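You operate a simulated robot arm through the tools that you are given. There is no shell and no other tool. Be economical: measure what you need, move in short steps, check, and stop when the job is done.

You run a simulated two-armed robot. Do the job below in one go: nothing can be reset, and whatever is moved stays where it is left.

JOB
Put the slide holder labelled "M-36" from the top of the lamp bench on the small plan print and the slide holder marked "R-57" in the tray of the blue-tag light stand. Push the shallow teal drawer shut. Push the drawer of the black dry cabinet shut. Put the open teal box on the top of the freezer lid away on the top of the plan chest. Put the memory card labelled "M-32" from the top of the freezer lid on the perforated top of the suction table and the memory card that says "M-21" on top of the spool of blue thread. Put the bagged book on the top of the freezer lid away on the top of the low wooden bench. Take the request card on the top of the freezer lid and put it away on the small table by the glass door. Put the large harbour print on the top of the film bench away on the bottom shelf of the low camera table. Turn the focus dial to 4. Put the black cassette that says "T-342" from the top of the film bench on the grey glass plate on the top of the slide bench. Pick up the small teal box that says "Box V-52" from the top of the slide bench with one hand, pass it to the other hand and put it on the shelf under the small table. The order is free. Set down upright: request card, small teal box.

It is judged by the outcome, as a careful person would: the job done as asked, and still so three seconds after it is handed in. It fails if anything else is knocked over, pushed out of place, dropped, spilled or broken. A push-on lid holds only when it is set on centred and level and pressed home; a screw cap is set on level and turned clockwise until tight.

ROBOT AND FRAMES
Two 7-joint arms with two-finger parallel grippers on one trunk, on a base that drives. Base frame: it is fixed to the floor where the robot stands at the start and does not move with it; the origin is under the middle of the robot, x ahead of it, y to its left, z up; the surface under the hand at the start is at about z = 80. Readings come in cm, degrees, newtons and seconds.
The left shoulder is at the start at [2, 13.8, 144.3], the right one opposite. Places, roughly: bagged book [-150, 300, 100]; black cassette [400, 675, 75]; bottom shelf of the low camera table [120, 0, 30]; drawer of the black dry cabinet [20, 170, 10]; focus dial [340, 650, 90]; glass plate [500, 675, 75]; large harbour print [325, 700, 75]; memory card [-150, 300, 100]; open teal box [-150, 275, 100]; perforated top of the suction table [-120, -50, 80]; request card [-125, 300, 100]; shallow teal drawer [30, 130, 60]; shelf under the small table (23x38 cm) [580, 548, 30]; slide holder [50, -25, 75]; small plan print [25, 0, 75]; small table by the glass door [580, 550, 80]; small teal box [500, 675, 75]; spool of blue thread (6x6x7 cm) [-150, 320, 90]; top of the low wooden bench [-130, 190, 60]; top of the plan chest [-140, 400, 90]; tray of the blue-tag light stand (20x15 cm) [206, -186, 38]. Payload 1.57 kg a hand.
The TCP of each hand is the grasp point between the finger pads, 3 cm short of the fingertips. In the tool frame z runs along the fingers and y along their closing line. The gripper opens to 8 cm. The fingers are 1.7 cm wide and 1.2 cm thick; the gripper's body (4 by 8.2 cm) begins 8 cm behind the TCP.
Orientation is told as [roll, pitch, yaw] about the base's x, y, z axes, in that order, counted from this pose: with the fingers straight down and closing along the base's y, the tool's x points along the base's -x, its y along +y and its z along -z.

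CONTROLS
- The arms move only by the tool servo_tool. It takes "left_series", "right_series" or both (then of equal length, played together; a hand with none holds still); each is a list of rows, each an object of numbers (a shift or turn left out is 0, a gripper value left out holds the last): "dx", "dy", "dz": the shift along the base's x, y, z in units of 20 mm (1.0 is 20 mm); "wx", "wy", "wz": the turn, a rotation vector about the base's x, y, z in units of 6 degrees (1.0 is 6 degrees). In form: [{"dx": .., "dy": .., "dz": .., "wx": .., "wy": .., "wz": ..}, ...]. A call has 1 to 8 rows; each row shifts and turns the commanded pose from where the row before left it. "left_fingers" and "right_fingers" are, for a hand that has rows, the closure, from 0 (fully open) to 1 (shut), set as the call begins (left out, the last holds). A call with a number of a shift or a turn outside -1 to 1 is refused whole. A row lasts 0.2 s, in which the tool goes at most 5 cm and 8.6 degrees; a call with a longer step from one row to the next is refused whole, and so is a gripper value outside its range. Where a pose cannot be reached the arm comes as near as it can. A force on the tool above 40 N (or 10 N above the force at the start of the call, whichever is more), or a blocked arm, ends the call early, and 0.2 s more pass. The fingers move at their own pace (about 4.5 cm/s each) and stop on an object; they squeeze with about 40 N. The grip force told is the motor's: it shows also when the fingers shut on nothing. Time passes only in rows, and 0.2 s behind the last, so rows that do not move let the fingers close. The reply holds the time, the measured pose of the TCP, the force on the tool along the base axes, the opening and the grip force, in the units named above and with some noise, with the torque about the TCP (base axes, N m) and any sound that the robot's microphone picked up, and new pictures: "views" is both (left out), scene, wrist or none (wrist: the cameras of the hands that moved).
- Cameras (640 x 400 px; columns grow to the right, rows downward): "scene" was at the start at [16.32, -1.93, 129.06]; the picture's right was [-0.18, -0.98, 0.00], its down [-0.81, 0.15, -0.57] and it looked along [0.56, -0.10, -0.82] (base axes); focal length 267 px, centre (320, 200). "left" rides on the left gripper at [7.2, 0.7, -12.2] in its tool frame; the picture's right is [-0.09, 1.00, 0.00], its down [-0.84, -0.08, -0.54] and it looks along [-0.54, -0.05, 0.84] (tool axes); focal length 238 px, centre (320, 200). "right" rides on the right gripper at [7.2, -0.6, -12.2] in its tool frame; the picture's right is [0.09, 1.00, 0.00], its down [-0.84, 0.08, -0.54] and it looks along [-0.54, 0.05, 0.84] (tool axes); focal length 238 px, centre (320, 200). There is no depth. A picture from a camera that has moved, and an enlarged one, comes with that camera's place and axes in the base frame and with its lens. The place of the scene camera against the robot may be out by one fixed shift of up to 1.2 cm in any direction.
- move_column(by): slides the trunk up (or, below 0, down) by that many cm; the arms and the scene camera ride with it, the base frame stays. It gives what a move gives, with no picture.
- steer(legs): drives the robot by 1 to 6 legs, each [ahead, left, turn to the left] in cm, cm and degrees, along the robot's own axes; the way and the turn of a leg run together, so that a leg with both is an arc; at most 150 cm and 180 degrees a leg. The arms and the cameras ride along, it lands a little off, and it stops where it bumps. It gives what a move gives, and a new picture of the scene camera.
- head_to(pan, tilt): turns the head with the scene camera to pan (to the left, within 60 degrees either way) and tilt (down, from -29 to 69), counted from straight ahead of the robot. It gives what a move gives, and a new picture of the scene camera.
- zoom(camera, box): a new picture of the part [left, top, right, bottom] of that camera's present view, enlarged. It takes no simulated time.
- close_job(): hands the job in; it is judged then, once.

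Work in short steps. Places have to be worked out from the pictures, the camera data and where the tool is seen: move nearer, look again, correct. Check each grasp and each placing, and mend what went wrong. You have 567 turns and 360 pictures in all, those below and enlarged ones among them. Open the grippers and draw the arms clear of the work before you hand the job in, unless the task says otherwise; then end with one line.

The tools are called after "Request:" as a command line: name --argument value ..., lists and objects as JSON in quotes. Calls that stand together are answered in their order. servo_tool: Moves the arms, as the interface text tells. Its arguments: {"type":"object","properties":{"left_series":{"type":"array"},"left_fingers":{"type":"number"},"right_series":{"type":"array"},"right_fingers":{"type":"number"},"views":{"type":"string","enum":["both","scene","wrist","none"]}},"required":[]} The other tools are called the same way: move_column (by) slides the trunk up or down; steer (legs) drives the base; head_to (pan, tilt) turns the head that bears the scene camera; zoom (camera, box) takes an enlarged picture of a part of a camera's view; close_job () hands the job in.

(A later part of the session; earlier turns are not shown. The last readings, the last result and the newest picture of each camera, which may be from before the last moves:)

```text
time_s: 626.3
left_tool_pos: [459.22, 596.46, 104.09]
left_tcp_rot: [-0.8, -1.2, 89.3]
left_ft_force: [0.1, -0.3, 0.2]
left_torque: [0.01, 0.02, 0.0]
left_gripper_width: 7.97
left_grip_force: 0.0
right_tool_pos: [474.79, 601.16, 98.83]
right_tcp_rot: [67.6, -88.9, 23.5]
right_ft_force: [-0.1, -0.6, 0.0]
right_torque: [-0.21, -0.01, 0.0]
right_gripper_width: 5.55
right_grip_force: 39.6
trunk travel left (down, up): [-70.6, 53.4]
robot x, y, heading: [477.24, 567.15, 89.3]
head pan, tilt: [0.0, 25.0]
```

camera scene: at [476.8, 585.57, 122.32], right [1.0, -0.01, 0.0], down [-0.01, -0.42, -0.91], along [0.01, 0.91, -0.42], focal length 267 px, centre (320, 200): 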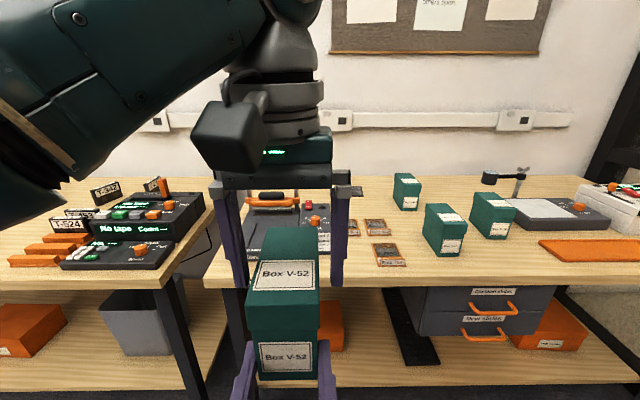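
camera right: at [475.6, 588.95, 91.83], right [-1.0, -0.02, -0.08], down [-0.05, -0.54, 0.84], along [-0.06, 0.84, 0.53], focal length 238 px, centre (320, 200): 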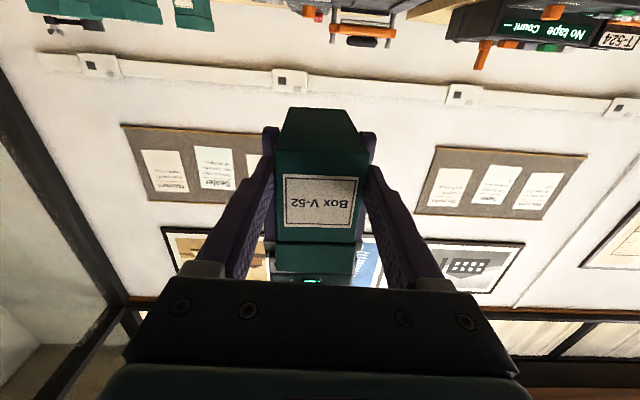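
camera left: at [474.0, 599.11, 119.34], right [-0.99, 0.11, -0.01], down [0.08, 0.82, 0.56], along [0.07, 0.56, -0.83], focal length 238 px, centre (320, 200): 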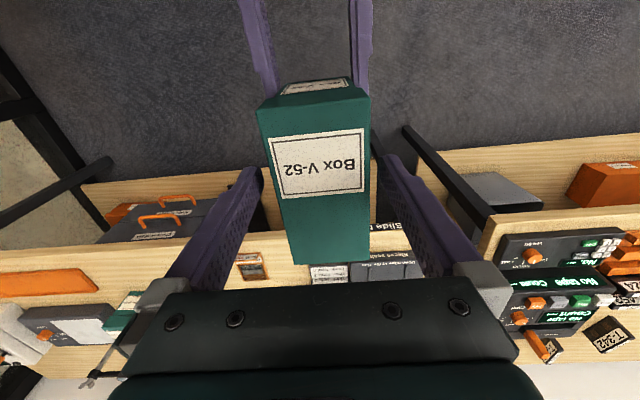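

Request:
servo_tool --left_series '[{"dz": -1, "dx": -0.7}, {"dz": -1, "dx": -0.7}, {"dz": -1, "dx": -0.7}, {"dz": -1, "dx": -0.7}, {"dy": -1}, {"dy": -1}, {"dy": -1}, {"dy": -1}]' --views "none"

Request:
steer --legs '[[0, 0, -89.3], [25, -21, 0]]'

Request:
head_to --pan 0 --tilt 35

```text
time_s: 628.1
left_tool_pos: [453.53, 588.4, 96.29]
left_tcp_rot: [-0.8, -1.3, 89.1]
left_ft_force: [-0.2, 0.3, 0.5]
left_torque: [0.02, -0.02, -0.01]
left_gripper_width: 8.01
left_grip_force: 0.1
right_tool_pos: [474.74, 601.21, 98.9]
right_tcp_rot: [67.6, -88.9, 23.6]
right_ft_force: [-0.7, -0.1, 0.2]
right_torque: [-0.16, -0.02, 0.01]
right_gripper_width: 5.55
right_grip_force: 39.9
trunk travel left (down, up): [-70.6, 53.4]
robot x, y, heading: [477.25, 567.06, 89.2]
head pan, tilt: [0.0, 25.0]
```

```text
time_s: 634.0
left_tool_pos: [523.88, 570.64, 96.26]
left_tcp_rot: [-0.8, -1.3, 0.9]
left_ft_force: [-1.0, -0.2, 0.0]
left_torque: [-0.01, 0.02, -0.04]
left_gripper_width: 8.01
left_grip_force: 0.1
right_tool_pos: [537.31, 549.68, 98.78]
right_tcp_rot: [67.4, -88.9, -64.4]
right_ft_force: [-0.1, -1.0, -0.6]
right_torque: [0.01, 0.2, -0.03]
right_gripper_width: 5.55
right_grip_force: 39.8
trunk travel left (down, up): [-70.6, 53.4]
robot x, y, heading: [503.22, 545.94, 0.8]
head pan, tilt: [0.0, 25.0]
camera scene: at [521.65, 545.84, 122.32], right [0.02, -1.0, 0.0], down [-0.42, -0.01, -0.91], along [0.91, 0.02, -0.42], focal length 267 px, centre (320, 200)
```

scene: 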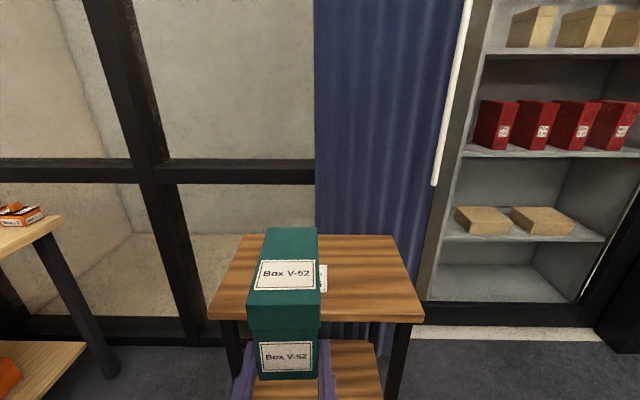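

```text
time_s: 634.8
left_tool_pos: [523.92, 570.55, 96.29]
left_tcp_rot: [-0.8, -1.3, 0.8]
left_ft_force: [-0.2, 0.4, 1.8]
left_torque: [-0.01, 0.02, 0.01]
left_gripper_width: 8.0
left_grip_force: 0.1
right_tool_pos: [537.24, 549.64, 98.93]
right_tcp_rot: [66.1, -89.0, -63.2]
right_ft_force: [0.1, -0.4, 0.9]
right_torque: [0.0, 0.18, 0.02]
right_gripper_width: 5.56
right_grip_force: 39.6
trunk travel left (down, up): [-70.6, 53.4]
robot x, y, heading: [503.19, 546.38, 1.0]
head pan, tilt: [0.0, 35.0]
camera scene: at [521.25, 545.83, 120.75], right [0.02, -1.0, 0.0], down [-0.57, -0.01, -0.82], along [0.82, 0.01, -0.57], focal length 267 px, centre (320, 200)
```

scene: 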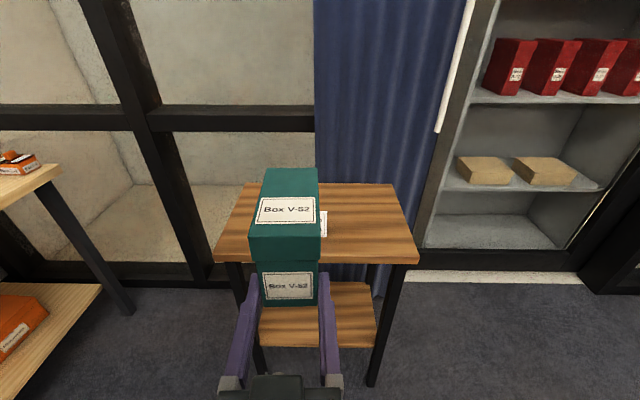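

Box aligned in front of the table. I lower the trunk by 58 cm and look at the shelf.

Request:
move_column --by -40

Request:
move_column --by -18

Request:
head_to --pan 0 --tilt 30

```text
time_s: 638.6
left_tool_pos: [523.87, 570.58, 56.33]
left_tcp_rot: [-0.8, -1.4, 0.9]
left_ft_force: [0.1, -0.5, -0.1]
left_torque: [0.04, -0.01, 0.0]
left_gripper_width: 8.04
left_grip_force: 0.0
right_tool_pos: [537.35, 549.71, 59.0]
right_tcp_rot: [66.8, -88.9, -63.9]
right_ft_force: [-0.2, -0.4, 0.6]
right_torque: [-0.04, 0.17, 0.0]
right_gripper_width: 5.54
right_grip_force: 39.9
trunk travel left (down, up): [-30.6, 93.4]
robot x, y, heading: [503.28, 546.24, 0.9]
head pan, tilt: [0.0, 35.0]
```

```text
time_s: 640.6
left_tool_pos: [523.8, 570.49, 38.3]
left_tcp_rot: [-0.9, -1.4, 0.9]
left_ft_force: [-0.3, -0.3, 0.1]
left_torque: [0.0, -0.01, -0.04]
left_gripper_width: 8.0
left_grip_force: 0.2
right_tool_pos: [537.35, 549.74, 40.99]
right_tcp_rot: [67.0, -88.9, -64.1]
right_ft_force: [-0.5, 0.8, 0.1]
right_torque: [0.0, 0.2, 0.0]
right_gripper_width: 5.55
right_grip_force: 39.9
trunk travel left (down, up): [-12.6, 111.4]
robot x, y, heading: [503.45, 546.13, 1.0]
head pan, tilt: [0.0, 35.0]
```

```text
time_s: 641.2
left_tool_pos: [523.91, 570.52, 38.25]
left_tcp_rot: [-0.8, -1.3, 0.9]
left_ft_force: [0.5, -0.4, -0.2]
left_torque: [-0.04, -0.05, -0.02]
left_gripper_width: 7.99
left_grip_force: 0.1
right_tool_pos: [537.14, 549.75, 40.89]
right_tcp_rot: [66.8, -88.8, -63.9]
right_ft_force: [0.2, 0.6, -0.8]
right_torque: [0.03, 0.19, 0.01]
right_gripper_width: 5.54
right_grip_force: 40.4
trunk travel left (down, up): [-12.6, 111.4]
robot x, y, heading: [503.45, 546.36, 1.0]
head pan, tilt: [0.0, 30.0]
camera scene: at [521.47, 545.84, 63.52], right [0.02, -1.0, 0.0], down [-0.5, -0.01, -0.87], along [0.87, 0.02, -0.5], focal length 267 px, centre (320, 200)
```

scene: 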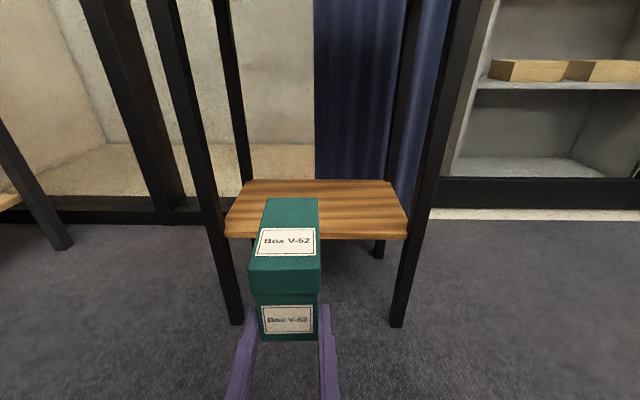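

Shelf surface is at z≈28.5, x 568–592, y 528–567. I extend the arm 12 cm, then drive forward 26 cm.

Request:
servo_tool --right_series '[{"dx": 1, "dy": -0.2}, {"dx": 1, "dy": -0.2}, {"dx": 1, "dy": -0.2}, {"dx": 1}, {"dx": 1}]' --views "none"

Request:
steer --legs '[[20, 0, -1]]'

```text
time_s: 642.4
left_tool_pos: [523.96, 570.56, 38.18]
left_tcp_rot: [-0.9, -1.4, 0.8]
left_ft_force: [-0.2, -0.1, -0.9]
left_torque: [-0.02, 0.05, -0.01]
left_gripper_width: 7.99
left_grip_force: 0.0
right_tool_pos: [547.4, 548.39, 40.78]
right_tcp_rot: [68.4, -88.9, -65.6]
right_ft_force: [-0.5, 0.6, -0.3]
right_torque: [0.0, 0.2, 0.0]
right_gripper_width: 5.57
right_grip_force: 39.9
trunk travel left (down, up): [-12.6, 111.4]
robot x, y, heading: [503.1, 546.44, 1.0]
head pan, tilt: [0.0, 30.0]
```

```text
time_s: 644.0
left_tool_pos: [543.85, 570.39, 38.22]
left_tcp_rot: [-0.7, -1.1, 0.2]
left_ft_force: [-0.6, -0.1, -0.6]
left_torque: [0.0, 0.01, -0.01]
left_gripper_width: 7.98
left_grip_force: 0.0
right_tool_pos: [567.0, 547.96, 40.78]
right_tcp_rot: [61.8, -88.9, -59.7]
right_ft_force: [0.0, -0.5, 0.2]
right_torque: [-0.03, 0.2, 0.02]
right_gripper_width: 5.57
right_grip_force: 39.6
trunk travel left (down, up): [-12.6, 111.4]
robot x, y, heading: [522.94, 546.4, 0.6]
head pan, tilt: [0.0, 30.0]
camera scene: at [541.12, 545.78, 63.5], right [0.0, -1.0, 0.0], down [-0.5, 0.0, -0.87], along [0.87, 0.0, -0.5], focal length 267 px, centre (320, 200)
```

scene: 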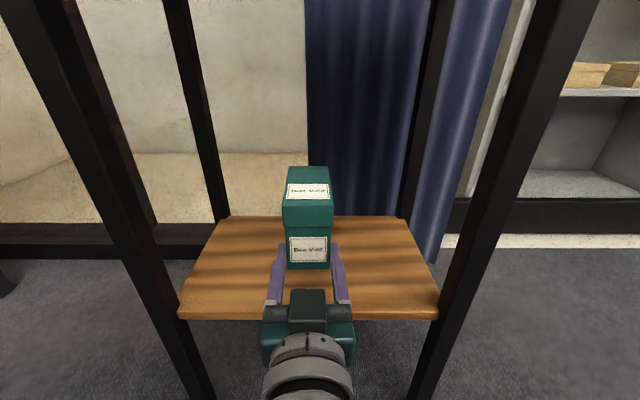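

Well lined up. I advance 5 cm by base and 3 cm by arm, then lower.

Request:
steer --legs '[[5, 0, -0.5]]'

Request:
servo_tool --right_series '[{"dx": 0.8}, {"dx": 0.7}, {}]' --views "none"

Request:
move_column --by -7

Request:
zoom --camera "scene" --box '[0, 0, 640, 400]'

```text
time_s: 645.0
left_tool_pos: [548.5, 570.31, 38.16]
left_tcp_rot: [-0.8, -1.0, -0.5]
left_ft_force: [-0.6, -0.2, 0.1]
left_torque: [-0.02, -0.01, 0.0]
left_gripper_width: 8.02
left_grip_force: 0.1
right_tool_pos: [571.53, 547.69, 40.48]
right_tcp_rot: [54.2, -88.8, -52.5]
right_ft_force: [-1.0, 0.0, 0.2]
right_torque: [0.0, 0.21, -0.01]
right_gripper_width: 5.56
right_grip_force: 39.9
trunk travel left (down, up): [-12.6, 111.4]
robot x, y, heading: [527.68, 546.5, -0.1]
head pan, tilt: [0.0, 30.0]
camera scene: at [545.72, 545.62, 63.46], right [-0.01, -1.0, 0.0], down [-0.5, 0.0, -0.86], along [0.86, 0.0, -0.5], focal length 267 px, centre (320, 200)
```

scene: 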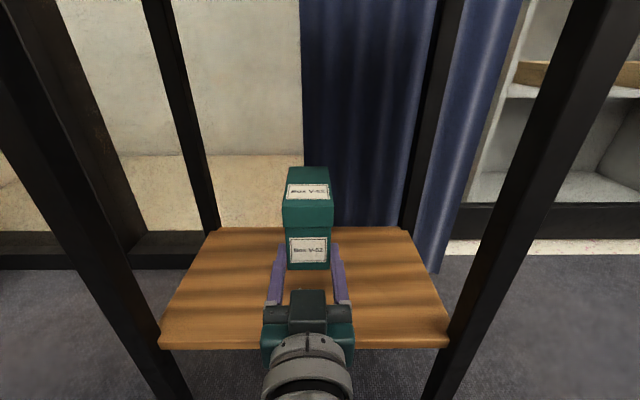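

```text
time_s: 646.0
left_tool_pos: [548.82, 570.26, 38.27]
left_tcp_rot: [-0.8, -1.2, -0.5]
left_ft_force: [-0.6, 0.2, -0.1]
left_torque: [-0.01, 0.0, -0.02]
left_gripper_width: 7.98
left_grip_force: 0.0
right_tool_pos: [575.69, 543.24, 39.94]
right_tcp_rot: [-73.7, -87.3, 73.1]
right_ft_force: [-0.1, -0.3, -0.4]
right_torque: [0.02, 0.19, 0.01]
right_gripper_width: 5.57
right_grip_force: 39.9
right hand out of reach, approached as far as the arm can: row 2
trunk travel left (down, up): [-12.6, 111.4]
robot x, y, heading: [527.5, 546.32, -0.4]
head pan, tilt: [0.0, 30.0]
stopped in row 3 (right hand): the arm was blocked; the commanded pose is now the measured one
```

```text
time_s: 647.0
left_tool_pos: [548.99, 570.23, 31.35]
left_tcp_rot: [-0.8, -1.2, -0.4]
left_ft_force: [1.4, 0.4, -0.3]
left_torque: [0.0, -0.01, 0.01]
left_gripper_width: 7.99
left_grip_force: 0.1
right_tool_pos: [575.74, 543.16, 32.84]
right_tcp_rot: [-75.1, -87.3, 74.4]
right_ft_force: [-0.3, -0.5, 0.5]
right_torque: [-0.02, 0.25, -0.03]
right_gripper_width: 5.56
right_grip_force: 39.8
trunk travel left (down, up): [-5.6, 118.4]
robot x, y, heading: [527.51, 546.32, -0.1]
head pan, tilt: [0.0, 30.0]
```

```text
1.00 times, centred on (320, 200) of scene (not enlarged: the box is as wide or as high as the picture)
camera zoom: at [546.12, 545.62, 56.52], right [-0.01, -1.0, 0.0], down [-0.5, 0.0, -0.87], along [0.87, 0.0, -0.5], focal length 267 px, centre (320, 200)
```

zoom: 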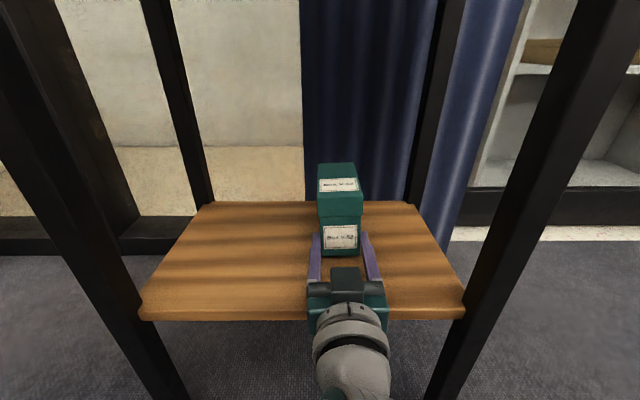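

Box is above the shelf, near contact. I lower in small steps.

Request:
move_column --by -1

Request:
move_column --by -0.6

```text
time_s: 647.6
left_tool_pos: [548.92, 570.14, 30.31]
left_tcp_rot: [-0.9, -1.2, -0.3]
left_ft_force: [0.1, 0.2, 0.3]
left_torque: [0.03, 0.04, 0.0]
left_gripper_width: 8.0
left_grip_force: 0.0
right_tool_pos: [575.83, 543.23, 32.29]
right_tcp_rot: [-92.0, -87.4, 91.2]
right_ft_force: [-10.2, -2.2, 29.9]
right_torque: [0.82, -1.17, 0.28]
right_gripper_width: 5.57
right_grip_force: 39.9
trunk travel left (down, up): [-4.6, 119.4]
robot x, y, heading: [527.79, 545.88, -0.3]
head pan, tilt: [0.0, 30.0]
```

```text
time_s: 648.0
left_tool_pos: [548.9, 570.31, 30.06]
left_tcp_rot: [-0.8, -1.2, -0.4]
left_ft_force: [-0.1, -0.5, 0.2]
left_torque: [0.01, 0.0, -0.01]
left_gripper_width: 8.0
left_grip_force: 0.1
right_tool_pos: [575.8, 543.16, 32.2]
right_tcp_rot: [-100.6, -87.6, 99.7]
right_ft_force: [-5.8, -0.8, 13.1]
right_torque: [0.66, 1.62, 0.24]
right_gripper_width: 5.6
right_grip_force: 40.3
trunk travel left (down, up): [-4.4, 119.6]
robot x, y, heading: [527.73, 546.12, -0.2]
head pan, tilt: [0.0, 30.0]
stopped: the force on the tool passed its limit at 65 N (the readings are from after the stop); the commanded pose is now the measured one
```

Firm contact. I open the right fingers and back straight out.

Request:
servo_tool --right_series '[{}, {}, {}, {}]' --right_fingers 0 --views "none"

Request:
steer --legs '[[-30, 0, 0]]'

```text
time_s: 649.0
left_tool_pos: [548.98, 570.21, 30.08]
left_tcp_rot: [-0.8, -1.3, -0.5]
left_ft_force: [0.5, -0.4, 0.5]
left_torque: [0.0, 0.01, 0.04]
left_gripper_width: 7.98
left_grip_force: 0.1
right_tool_pos: [575.77, 543.14, 32.23]
right_tcp_rot: [-96.8, -87.8, 95.8]
right_ft_force: [-3.5, -1.1, 13.5]
right_torque: [0.54, 1.2, 0.28]
right_gripper_width: 7.98
right_grip_force: 0.1
trunk travel left (down, up): [-4.4, 119.6]
robot x, y, heading: [527.67, 546.12, -0.4]
head pan, tilt: [0.0, 30.0]
```

```text
time_s: 651.0
left_tool_pos: [519.38, 570.43, 30.22]
left_tcp_rot: [-0.7, -1.3, -0.3]
left_ft_force: [0.7, -0.1, 0.4]
left_torque: [0.02, 0.02, 0.03]
left_gripper_width: 8.0
left_grip_force: 0.3
right_tool_pos: [546.22, 543.32, 32.23]
right_tcp_rot: [-97.8, -87.6, 97.2]
right_ft_force: [-0.7, 0.0, 0.3]
right_torque: [0.03, -0.01, 0.01]
right_gripper_width: 8.0
right_grip_force: 0.1
trunk travel left (down, up): [-4.4, 119.6]
robot x, y, heading: [498.08, 546.45, -0.2]
head pan, tilt: [0.0, 30.0]
camera scene: at [516.47, 545.77, 55.4], right [0.0, -1.0, 0.0], down [-0.5, 0.0, -0.87], along [0.87, 0.0, -0.5], focal length 267 px, centre (320, 200)
```

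scene: 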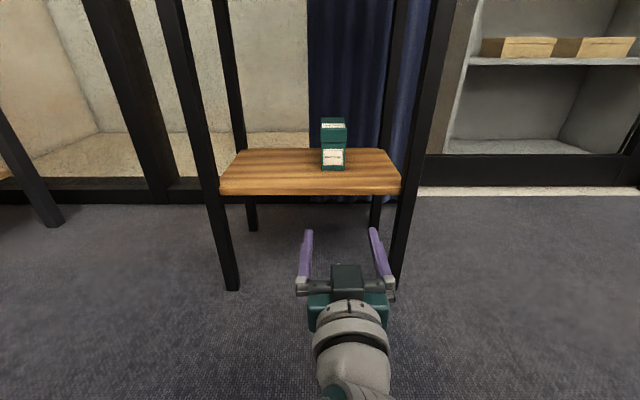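

The box stands on the lower shelf. A quick zoom to confirm it is upright and the card above still stands.

Request:
zoom --camera "scene" --box '[200, 90, 430, 210]'

Request:
move_column --by 40

Request:
move_column --by 30

Request:
head_to --pan 0 --tilt 35

```text
2.78 times, centred on (315, 150) of scene
camera zoom: at [516.47, 545.77, 55.4], right [0.0, -1.0, 0.0], down [-0.5, 0.0, -0.87], along [0.87, 0.0, -0.5], focal length 742 px, centre (334, 339)
```

zoom: 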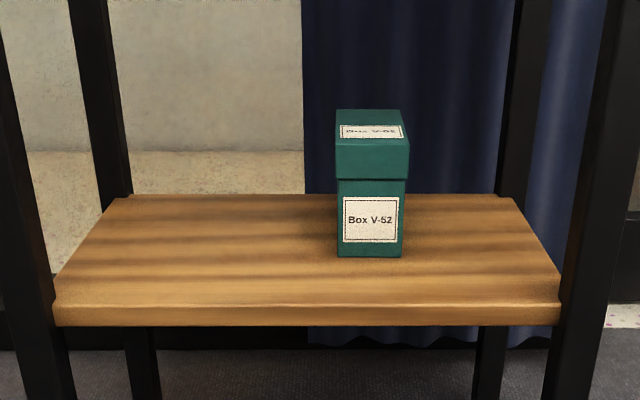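

```text
time_s: 654.8
left_tool_pos: [519.24, 570.39, 70.11]
left_tcp_rot: [-0.8, -1.2, -0.4]
left_ft_force: [-0.2, -0.1, -0.3]
left_torque: [-0.03, -0.02, 0.01]
left_gripper_width: 7.96
left_grip_force: 0.0
right_tool_pos: [545.95, 543.35, 72.11]
right_tcp_rot: [-96.2, -87.5, 95.3]
right_ft_force: [-0.1, -1.1, 0.2]
right_torque: [0.0, -0.05, 0.0]
right_gripper_width: 8.0
right_grip_force: 0.1
trunk travel left (down, up): [-44.4, 79.6]
robot x, y, heading: [498.08, 546.44, -0.5]
head pan, tilt: [0.0, 30.0]
```

```text
time_s: 657.8
left_tool_pos: [519.21, 570.43, 100.2]
left_tcp_rot: [-0.7, -1.1, -0.4]
left_ft_force: [-0.6, 0.8, 0.0]
left_torque: [-0.02, -0.01, -0.01]
left_gripper_width: 8.03
left_grip_force: 0.1
right_tool_pos: [545.95, 543.36, 102.11]
right_tcp_rot: [-96.1, -87.7, 95.4]
right_ft_force: [-0.3, 0.8, 0.1]
right_torque: [-0.01, 0.0, 0.01]
right_gripper_width: 8.01
right_grip_force: 0.1
trunk travel left (down, up): [-74.4, 49.6]
robot x, y, heading: [497.82, 546.35, -0.1]
head pan, tilt: [0.0, 30.0]
```

```text
time_s: 658.5
left_tool_pos: [519.11, 570.52, 100.18]
left_tcp_rot: [-0.8, -1.1, -0.3]
left_ft_force: [0.7, -0.3, -0.2]
left_torque: [0.02, 0.02, 0.02]
left_gripper_width: 8.0
left_grip_force: 0.0
right_tool_pos: [546.02, 543.27, 102.05]
right_tcp_rot: [-94.7, -87.5, 94.0]
right_ft_force: [-0.1, -0.5, 0.3]
right_torque: [-0.01, 0.02, 0.04]
right_gripper_width: 7.98
right_grip_force: 0.1
trunk travel left (down, up): [-74.4, 49.6]
robot x, y, heading: [498.2, 546.48, -0.3]
head pan, tilt: [0.0, 35.0]
camera scene: at [516.13, 545.89, 124.82], right [0.01, -1.0, 0.0], down [-0.55, -0.01, -0.83], along [0.83, 0.01, -0.55], focal length 267 px, centre (320, 200)
```

scene: 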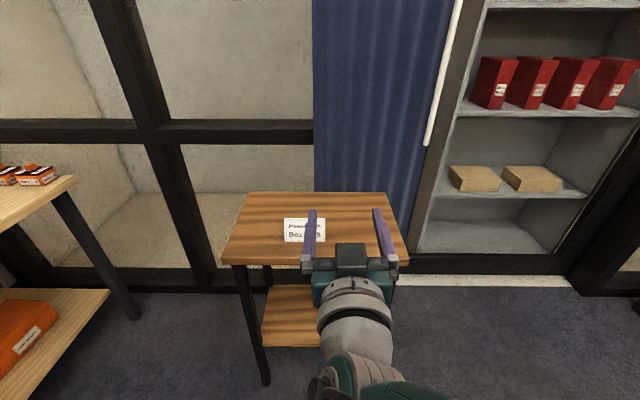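

Everything is in place there. I return the right hand to pointing down.

Request:
servo_tool --right_series '[{"dz": -0.5, "dx": -0.5, "wy": 1}, {"dz": -0.5, "dx": -0.5, "wy": 1}, {"dz": -0.5, "dx": -0.5, "wy": 1}, {"dz": -0.5, "dx": -0.5, "wy": 1}, {"dx": -0.5, "wy": 1}, {"dx": -0.5, "wy": 1}, {"dx": -0.5, "wy": 1}, {"dx": -0.5, "wy": 1}]' --views "none"

Request:
servo_tool --right_series '[{"wy": 1}, {"wy": 1}, {"wy": 1}, {"wy": 1}, {"wy": 1}, {"wy": 1, "dy": -0.6}, {"wy": 0.6, "dy": -0.6}, {"dy": -0.6}]' --views "none"

```text
time_s: 660.3
left_tool_pos: [519.18, 570.47, 100.05]
left_tcp_rot: [-0.8, -1.2, -0.3]
left_ft_force: [0.7, 0.2, 0.3]
left_torque: [0.02, 0.02, 0.03]
left_gripper_width: 8.03
left_grip_force: 0.0
right_tool_pos: [538.0, 543.22, 98.08]
right_tcp_rot: [-2.9, -42.0, 3.3]
right_ft_force: [0.3, 0.4, -0.1]
right_torque: [-0.02, 0.01, 0.0]
right_gripper_width: 8.0
right_grip_force: 0.1
trunk travel left (down, up): [-74.4, 49.6]
robot x, y, heading: [498.2, 546.6, -0.2]
head pan, tilt: [0.0, 35.0]
```

```text
time_s: 662.1
left_tool_pos: [519.17, 570.38, 100.05]
left_tcp_rot: [-0.7, -1.2, -0.2]
left_ft_force: [-0.1, 0.5, -0.3]
left_torque: [0.0, 0.0, 0.01]
left_gripper_width: 8.02
left_grip_force: 0.1
right_tool_pos: [537.96, 539.8, 98.16]
right_tcp_rot: [-0.8, -2.5, 2.3]
right_ft_force: [0.0, 0.1, 0.8]
right_torque: [0.0, 0.01, -0.01]
right_gripper_width: 7.99
right_grip_force: 0.0
trunk travel left (down, up): [-74.4, 49.6]
robot x, y, heading: [497.98, 546.23, -0.2]
head pan, tilt: [0.0, 35.0]
```

Next the film bench: I turn north and drive to its front to inspect the cassettes, dial and print.

Request:
steer --legs '[[0, 0, 90], [30, 100, 0]]'

Request:
head_to --pan 10 --tilt 28

```text
time_s: 671.3
left_tool_pos: [374.21, 599.47, 100.12]
left_tcp_rot: [-0.8, -1.2, 88.9]
left_ft_force: [-0.2, 1.2, 0.0]
left_torque: [0.0, 0.01, -0.01]
left_gripper_width: 8.01
left_grip_force: 0.0
right_tool_pos: [405.18, 617.78, 98.16]
right_tcp_rot: [-0.9, -2.6, 91.6]
right_ft_force: [0.7, 0.4, 0.0]
right_torque: [-0.03, -0.01, -0.02]
right_gripper_width: 8.0
right_grip_force: 0.1
trunk travel left (down, up): [-74.4, 49.6]
robot x, y, heading: [397.56, 577.64, 88.9]
head pan, tilt: [0.0, 35.0]
camera scene: at [397.52, 596.08, 124.6], right [1.0, -0.02, 0.0], down [-0.01, -0.57, -0.82], along [0.01, 0.82, -0.57], focal length 267 px, centre (320, 200)
```

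scene: 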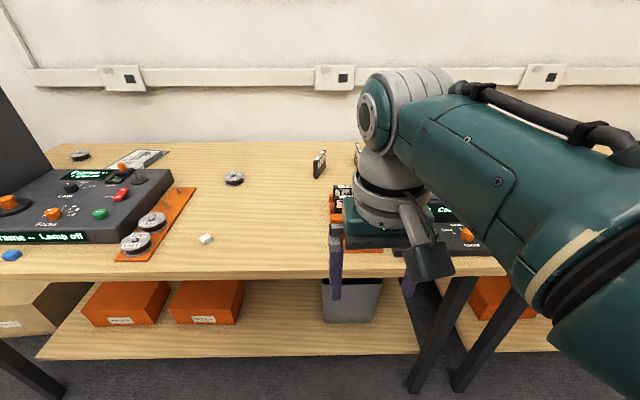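

```text
time_s: 672.0
left_tool_pos: [374.21, 599.36, 100.12]
left_tcp_rot: [-0.8, -1.3, 88.9]
left_ft_force: [-0.6, 0.1, -0.4]
left_torque: [0.02, 0.03, 0.02]
left_gripper_width: 8.0
left_grip_force: 0.1
right_tool_pos: [405.2, 617.8, 98.1]
right_tcp_rot: [-0.9, -2.5, 91.6]
right_ft_force: [0.2, -0.4, 0.0]
right_torque: [0.0, 0.01, -0.02]
right_gripper_width: 7.97
right_grip_force: 0.2
trunk travel left (down, up): [-74.4, 49.6]
robot x, y, heading: [397.94, 577.66, 88.9]
head pan, tilt: [10.0, 28.0]
camera scene: at [395.94, 596.29, 125.69], right [0.99, 0.16, 0.0], down [0.07, -0.46, -0.88], along [-0.14, 0.87, -0.47], focal length 267 px, centre (320, 200)
```

scene: 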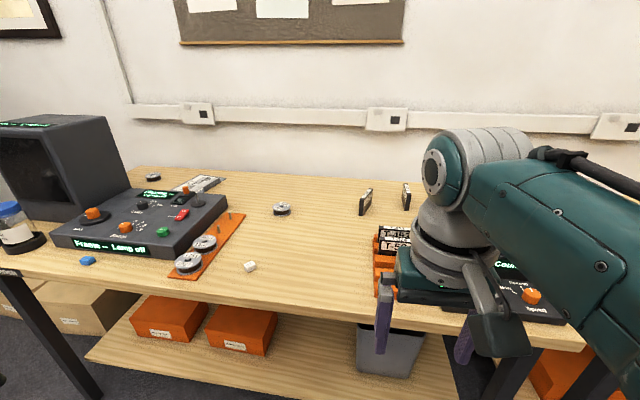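

Request:
zoom --camera "scene" --box '[340, 165, 440, 275]'

Request:
zoom --camera "scene" --box '[50, 165, 250, 275]'

```text
3.64 times, centred on (390, 220) of scene
camera zoom: at [395.94, 596.29, 125.69], right [0.99, 0.16, 0.0], down [0.07, -0.46, -0.88], along [-0.14, 0.87, -0.47], focal length 970 px, centre (66, 127)
```

zoom: 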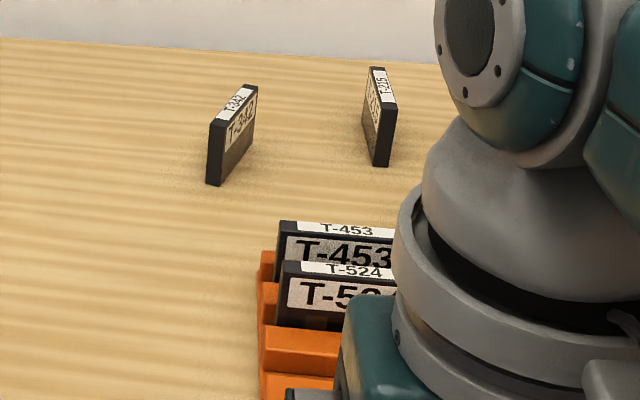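

```text
3.20 times, centred on (150, 220) of scene
camera zoom: at [395.94, 596.29, 125.69], right [0.99, 0.16, 0.0], down [0.07, -0.46, -0.88], along [-0.14, 0.87, -0.47], focal length 854 px, centre (864, 136)
```

zoom: 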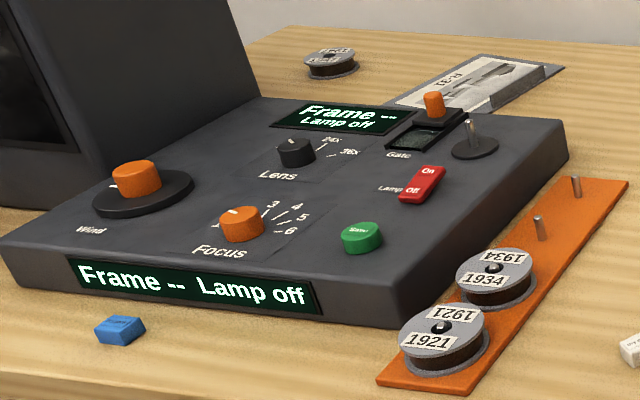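

T-342 stands near (399,677), long axis at ~66°. I raise both hands, turn the right hand −25° and approach.

Request:
servo_tool --right_series '[{"dz": 0.9, "wz": -0.9}, {"dz": 0.9, "wz": -0.9}, {"dz": 0.9, "wz": -0.9}, {"dz": 0.9, "wz": -0.9}, {"dz": 0.5, "wz": -0.7}]' --left_series '[{"dz": 0.8}, {"dz": 0.8}, {"dz": 0.8}, {"dz": 0.8}, {"dz": 0.5}]' --views "none"

Request:
move_column --by -12

Request:
steer --legs '[[42, 10, 1]]'

Request:
zoom --camera "right" --box '[0, 0, 640, 400]'

```text
time_s: 673.2
left_tool_pos: [374.31, 599.4, 107.53]
left_tcp_rot: [-0.8, -1.3, 89.0]
left_ft_force: [-0.5, -0.4, 0.0]
left_torque: [-0.01, 0.01, 0.03]
left_gripper_width: 8.0
left_grip_force: 0.1
right_tool_pos: [405.43, 617.93, 106.17]
right_tcp_rot: [-1.3, -2.7, 65.6]
right_ft_force: [0.3, 0.0, 0.7]
right_torque: [-0.02, 0.01, -0.02]
right_gripper_width: 8.02
right_grip_force: 0.1
trunk travel left (down, up): [-74.4, 49.6]
robot x, y, heading: [397.8, 577.66, 89.2]
head pan, tilt: [10.0, 28.0]
```

```text
time_s: 674.7
left_tool_pos: [374.19, 599.39, 95.37]
left_tcp_rot: [-0.9, -1.1, 89.0]
left_ft_force: [-0.4, -0.2, -0.8]
left_torque: [0.02, 0.02, -0.04]
left_gripper_width: 7.98
left_grip_force: 0.0
right_tool_pos: [405.51, 617.84, 94.33]
right_tcp_rot: [-1.0, -2.7, 65.7]
right_ft_force: [0.2, 0.7, 0.5]
right_torque: [0.01, -0.01, 0.02]
right_gripper_width: 7.99
right_grip_force: 0.1
trunk travel left (down, up): [-62.4, 61.6]
robot x, y, heading: [397.88, 578.0, 89.1]
head pan, tilt: [10.0, 28.0]
```

```text
time_s: 677.4
left_tool_pos: [363.99, 641.53, 95.54]
left_tcp_rot: [-0.9, -1.3, 90.0]
left_ft_force: [0.4, -0.2, -0.2]
left_torque: [0.02, 0.03, 0.02]
left_gripper_width: 8.0
left_grip_force: 0.1
right_tool_pos: [394.9, 660.44, 94.14]
right_tcp_rot: [-1.1, -2.8, 66.7]
right_ft_force: [-0.9, -0.6, -0.1]
right_torque: [0.0, 0.01, -0.05]
right_gripper_width: 7.99
right_grip_force: 0.0
trunk travel left (down, up): [-62.4, 61.6]
robot x, y, heading: [387.94, 619.95, 90.0]
head pan, tilt: [10.0, 28.0]
camera scene: at [385.79, 638.76, 113.7], right [0.98, 0.17, 0.0], down [0.08, -0.46, -0.88], along [-0.15, 0.87, -0.47], focal length 267 px, centre (320, 200)
```

scene: 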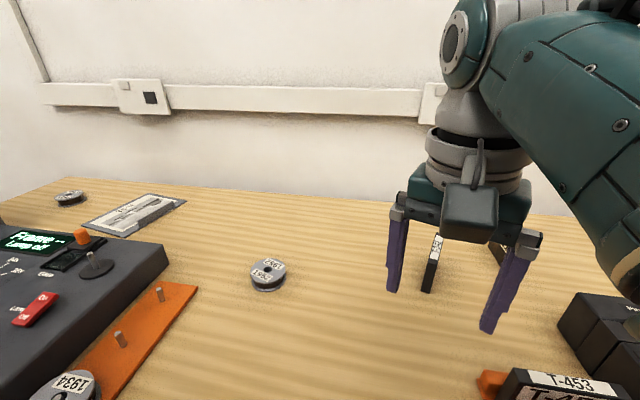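

```text
1.00 times, centred on (320, 200) of right (not enlarged: the box is as wide or as high as the picture)
camera zoom: at [392.31, 653.16, 106.12], right [-0.95, 0.31, -0.02], down [0.24, 0.78, 0.58], along [0.2, 0.54, -0.81], focal length 238 px, centre (320, 200)
```

zoom: 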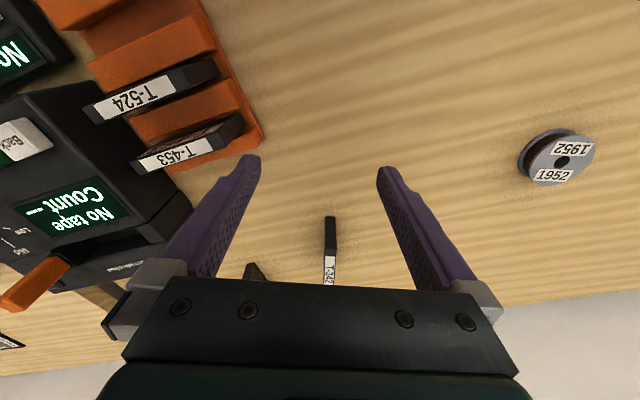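

T-342 is in line with the hand. I drive 13 cm further and shift right 2 units, then look.

Request:
steer --legs '[[13, -3.5, 0]]'

Request:
servo_tool --right_series '[{"wx": -0.2, "dz": -0.5}, {"dz": -0.5}]' --right_fingers 0.5 --views "wrist"

```text
time_s: 678.7
left_tool_pos: [367.42, 654.58, 95.58]
left_tcp_rot: [-0.8, -1.2, 90.0]
left_ft_force: [-0.6, -0.1, 0.3]
left_torque: [-0.03, 0.02, 0.0]
left_gripper_width: 8.01
left_grip_force: 0.1
right_tool_pos: [398.34, 673.59, 94.2]
right_tcp_rot: [-1.1, -2.6, 66.7]
right_ft_force: [-0.8, -0.4, 0.8]
right_torque: [0.0, -0.03, 0.03]
right_gripper_width: 8.01
right_grip_force: 0.2
trunk travel left (down, up): [-62.4, 61.6]
robot x, y, heading: [391.79, 633.53, 90.0]
head pan, tilt: [10.0, 28.0]
camera scene: at [389.27, 651.8, 113.7], right [0.98, 0.18, 0.0], down [0.08, -0.46, -0.88], along [-0.15, 0.87, -0.47], focal length 267 px, centre (320, 200)
```

scene: 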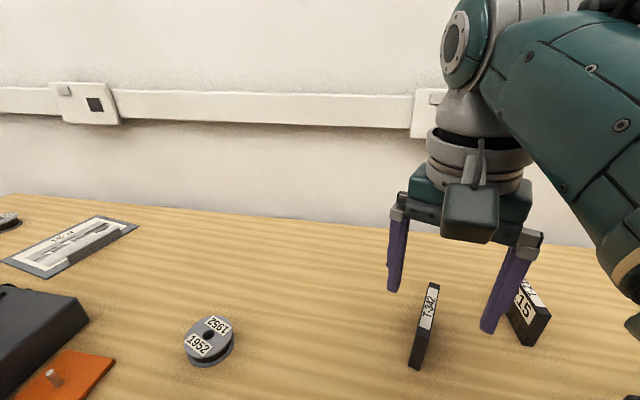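

```text
time_s: 679.3
left_tool_pos: [367.5, 654.45, 95.49]
left_tcp_rot: [-0.8, -1.1, 90.0]
left_ft_force: [-0.1, -0.3, -0.5]
left_torque: [0.0, 0.04, 0.01]
left_gripper_width: 7.97
left_grip_force: 0.1
right_tool_pos: [398.35, 673.65, 92.26]
right_tcp_rot: [-1.5, -1.6, 66.6]
right_ft_force: [0.1, 0.2, 0.7]
right_torque: [-0.04, 0.02, 0.0]
right_gripper_width: 4.0
right_grip_force: 0.1
trunk travel left (down, up): [-62.4, 61.6]
robot x, y, heading: [391.48, 633.21, 90.2]
head pan, tilt: [10.0, 28.0]
camera right: at [395.75, 666.49, 104.26], right [-0.95, 0.31, -0.03], down [0.24, 0.79, 0.56], along [0.2, 0.53, -0.83], focal length 238 px, centre (320, 200)
```

right: 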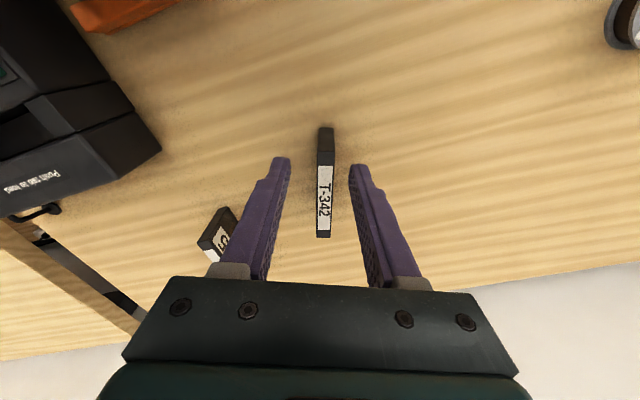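

Centred; the hand should go ~4 cm further along it. I drive 4 cm ahead, shift 1.4 cm right, and descend.

Request:
steer --legs '[[4, -1.4, 0]]'

Request:
servo_tool --right_series '[{"dz": -1}, {"dz": -1}, {"dz": -1}, {"dz": -0.6}, {}]' --views "wrist"

```text
time_s: 680.2
left_tool_pos: [368.83, 658.5, 95.52]
left_tcp_rot: [-0.9, -1.2, 90.0]
left_ft_force: [0.1, -0.6, -0.1]
left_torque: [-0.01, 0.01, 0.0]
left_gripper_width: 8.03
left_grip_force: 0.0
right_tool_pos: [399.83, 677.67, 92.24]
right_tcp_rot: [-1.6, -1.6, 66.8]
right_ft_force: [0.2, 0.1, 0.1]
right_torque: [-0.05, -0.01, 0.01]
right_gripper_width: 3.99
right_grip_force: 0.0
trunk travel left (down, up): [-62.4, 61.6]
robot x, y, heading: [393.21, 637.44, 90.1]
head pan, tilt: [10.0, 28.0]
camera scene: at [390.63, 655.82, 113.7], right [0.98, 0.18, 0.0], down [0.08, -0.46, -0.88], along [-0.16, 0.87, -0.47], focal length 267 px, centre (320, 200)
```

scene: 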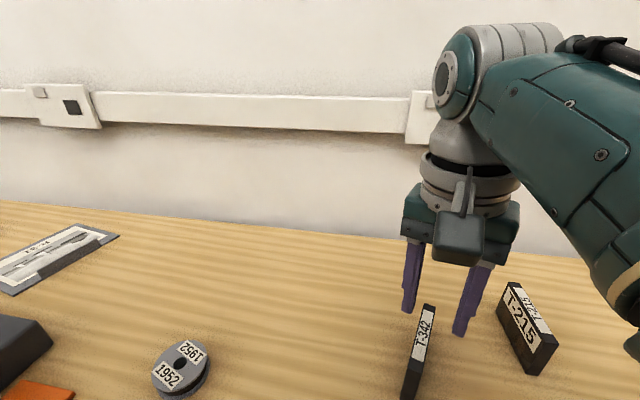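

```text
time_s: 681.4
left_tool_pos: [368.92, 658.56, 95.56]
left_tcp_rot: [-0.8, -1.2, 90.1]
left_ft_force: [0.3, -0.6, 1.3]
left_torque: [-0.01, 0.0, 0.02]
left_gripper_width: 8.03
left_grip_force: 0.0
right_tool_pos: [399.76, 677.7, 84.89]
right_tcp_rot: [-1.7, -1.5, 66.8]
right_ft_force: [0.1, 0.8, -0.4]
right_torque: [0.02, 0.0, -0.01]
right_gripper_width: 4.04
right_grip_force: 0.1
trunk travel left (down, up): [-62.4, 61.6]
robot x, y, heading: [393.39, 637.5, 90.2]
head pan, tilt: [10.0, 28.0]
camera right: at [397.16, 670.53, 96.97], right [-0.95, 0.31, -0.03], down [0.24, 0.79, 0.56], along [0.2, 0.53, -0.83], focal length 238 px, centre (320, 200)
```

right: 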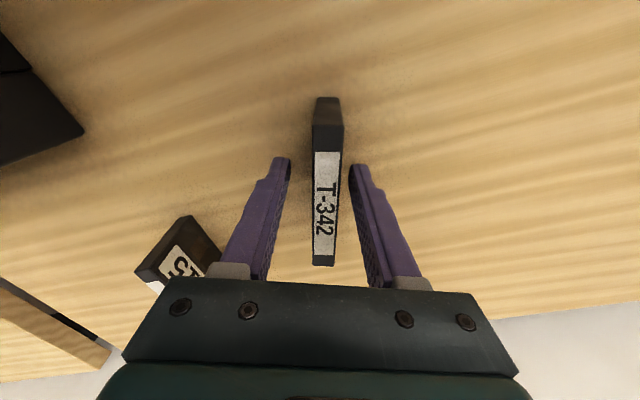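

Close on the cassette and lift.

Request:
servo_tool --right_series '[{}, {}, {}, {}]' --right_fingers 1 --views "none"

Request:
move_column --by 10

Request:
steer --legs '[[-40, 0, 0]]'

```text
time_s: 682.4
left_tool_pos: [368.91, 658.4, 95.39]
left_tcp_rot: [-0.8, -1.2, 90.0]
left_ft_force: [-0.1, -0.6, -1.0]
left_torque: [-0.04, -0.01, 0.02]
left_gripper_width: 8.02
left_grip_force: 0.1
right_tool_pos: [399.77, 677.65, 84.9]
right_tcp_rot: [-1.6, -1.6, 66.8]
right_ft_force: [0.6, -0.2, 0.6]
right_torque: [0.05, -0.03, -0.02]
right_gripper_width: 1.43
right_grip_force: 30.6
trunk travel left (down, up): [-62.4, 61.6]
robot x, y, heading: [392.93, 637.46, 90.1]
head pan, tilt: [10.0, 28.0]
```

```text
time_s: 683.7
left_tool_pos: [368.87, 658.57, 105.52]
left_tcp_rot: [-0.8, -1.3, 90.0]
left_ft_force: [-0.8, 0.5, -0.4]
left_torque: [0.02, 0.04, -0.03]
left_gripper_width: 8.0
left_grip_force: 0.1
right_tool_pos: [399.7, 677.64, 94.94]
right_tcp_rot: [-1.6, -1.5, 66.7]
right_ft_force: [-0.2, 0.9, -0.8]
right_torque: [-0.03, 0.02, 0.0]
right_gripper_width: 1.43
right_grip_force: 30.2
trunk travel left (down, up): [-72.4, 51.6]
robot x, y, heading: [393.12, 637.42, 90.0]
head pan, tilt: [10.0, 28.0]
```

```text
time_s: 686.2
left_tool_pos: [368.93, 618.44, 105.51]
left_tcp_rot: [-0.8, -1.2, 90.3]
left_ft_force: [-1.3, -0.5, 0.2]
left_torque: [-0.02, -0.02, -0.01]
left_gripper_width: 8.01
left_grip_force: 0.1
right_tool_pos: [399.72, 637.63, 94.99]
right_tcp_rot: [-1.6, -1.7, 66.7]
right_ft_force: [0.8, 0.3, -0.2]
right_torque: [0.01, -0.03, 0.0]
right_gripper_width: 1.39
right_grip_force: 30.6
trunk travel left (down, up): [-72.4, 51.6]
robot x, y, heading: [392.93, 597.1, 90.0]
head pan, tilt: [10.0, 28.0]
camera scene: at [390.71, 615.78, 123.69], right [0.98, 0.18, 0.0], down [0.08, -0.46, -0.88], along [-0.16, 0.87, -0.47], focal length 267 px, centre (320, 200)
```

scene: 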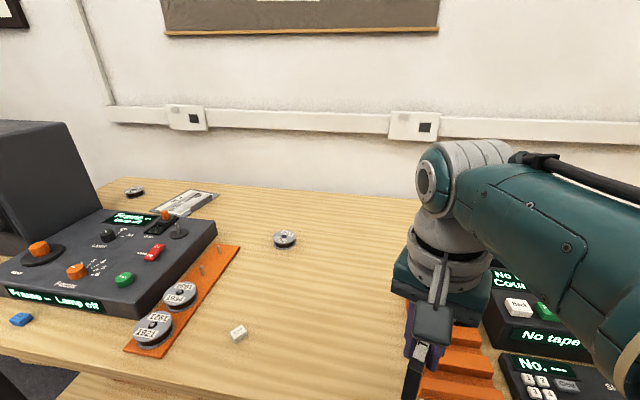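

Cassette held. The target "Plate G-24" lies on the slide bench near (490,685). I drive there with extra height and look.

Request:
move_column --by 5

Request:
steer --legs '[[0, -90, 0], [34, 0, 0]]'

Request:
head_to --pan -8 --tilt 40

```text
time_s: 687.1
left_tool_pos: [369.0, 618.45, 110.42]
left_tcp_rot: [-0.9, -1.2, 90.2]
left_ft_force: [-0.6, 0.1, -0.2]
left_torque: [-0.02, -0.02, 0.02]
left_gripper_width: 7.99
left_grip_force: 0.1
right_tool_pos: [399.89, 637.66, 99.96]
right_tcp_rot: [-1.5, -1.6, 66.8]
right_ft_force: [0.0, -0.4, -0.6]
right_torque: [0.0, -0.04, 0.01]
right_gripper_width: 1.42
right_grip_force: 30.5
trunk travel left (down, up): [-77.4, 46.6]
robot x, y, heading: [393.3, 597.53, 89.9]
head pan, tilt: [10.0, 28.0]
```

```text
time_s: 693.7
left_tool_pos: [458.43, 652.97, 110.48]
left_tcp_rot: [-0.7, -1.1, 89.8]
left_ft_force: [0.1, -0.1, -0.5]
left_torque: [0.02, -0.03, 0.01]
left_gripper_width: 7.99
left_grip_force: 0.0
right_tool_pos: [489.23, 671.93, 99.89]
right_tcp_rot: [-1.6, -1.6, 66.5]
right_ft_force: [-0.1, 0.1, -1.0]
right_torque: [-0.02, -0.03, -0.04]
right_gripper_width: 1.45
right_grip_force: 30.5
trunk travel left (down, up): [-77.4, 46.6]
robot x, y, heading: [482.27, 632.0, 89.7]
head pan, tilt: [10.0, 28.0]
camera scene: at [480.05, 650.21, 128.69], right [0.99, 0.17, 0.0], down [0.08, -0.46, -0.88], along [-0.15, 0.87, -0.47], focal length 267 px, centre (320, 200)
```

scene: 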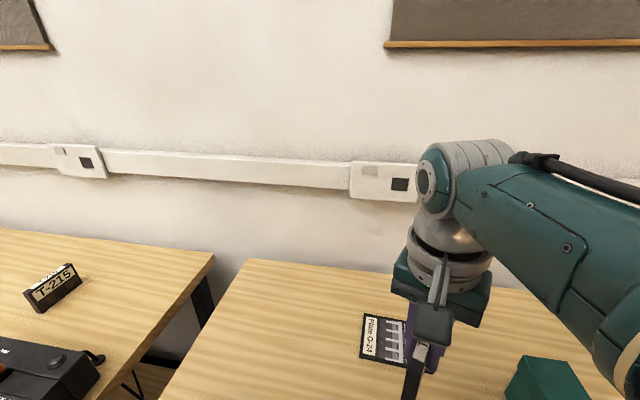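

```text
time_s: 694.5
left_tool_pos: [458.28, 652.92, 110.36]
left_tcp_rot: [-0.7, -1.3, 89.8]
left_ft_force: [-0.5, 0.4, 0.5]
left_torque: [0.02, 0.02, 0.02]
left_gripper_width: 8.02
left_grip_force: 0.0
right_tool_pos: [489.21, 672.04, 99.97]
right_tcp_rot: [-1.5, -1.6, 66.5]
right_ft_force: [0.4, 0.0, -0.4]
right_torque: [-0.02, 0.0, 0.01]
right_gripper_width: 1.44
right_grip_force: 30.5
trunk travel left (down, up): [-77.4, 46.6]
robot x, y, heading: [482.11, 631.84, 90.0]
head pan, tilt: [-8.0, 40.0]
camera scene: at [482.81, 649.65, 126.85], right [0.99, -0.14, 0.0], down [-0.09, -0.64, -0.77], along [0.11, 0.76, -0.64], focal length 267 px, centre (320, 200)
```

scene: 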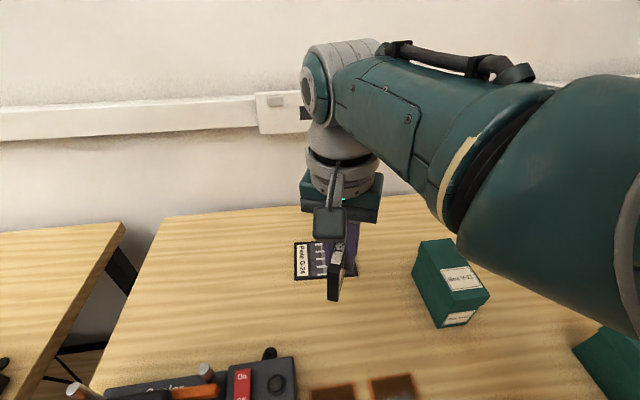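

Request:
zoom --camera "scene" --box '[280, 225, 380, 305]'

Request:
head_to --pan -45 --tilt 35

```text
5.00 times, centred on (330, 265) of scene
camera zoom: at [482.81, 649.65, 126.85], right [0.99, -0.14, 0.0], down [-0.09, -0.64, -0.77], along [0.11, 0.76, -0.64], focal length 1334 px, centre (270, -125)
```

zoom: 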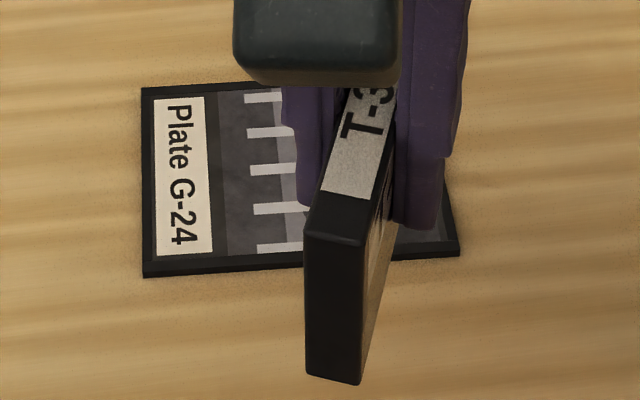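

```text
time_s: 695.5
left_tool_pos: [458.26, 652.97, 110.56]
left_tcp_rot: [-0.8, -1.2, 89.9]
left_ft_force: [0.0, -0.1, -0.1]
left_torque: [-0.01, -0.01, -0.03]
left_gripper_width: 7.98
left_grip_force: 0.0
right_tool_pos: [489.72, 672.06, 99.91]
right_tcp_rot: [-1.8, -1.7, 66.2]
right_ft_force: [-0.2, 0.0, -0.2]
right_torque: [0.02, 0.0, 0.01]
right_gripper_width: 1.39
right_grip_force: 30.4
trunk travel left (down, up): [-77.4, 46.6]
robot x, y, heading: [482.28, 632.07, 90.0]
head pan, tilt: [-45.0, 35.0]
camera scene: at [485.5, 649.06, 127.42], right [0.9, -0.44, 0.0], down [-0.26, -0.53, -0.81], along [0.36, 0.72, -0.59], focal length 267 px, centre (320, 200)
```

scene: 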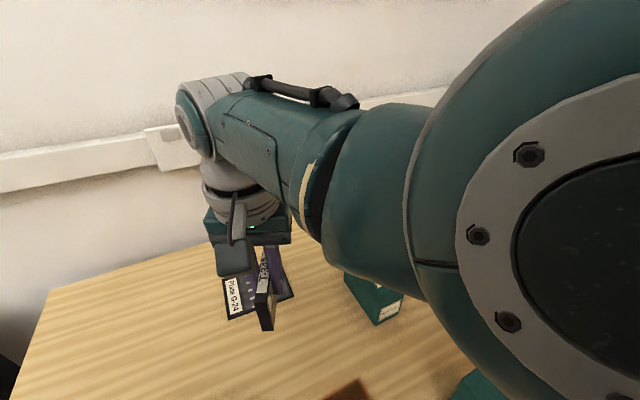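

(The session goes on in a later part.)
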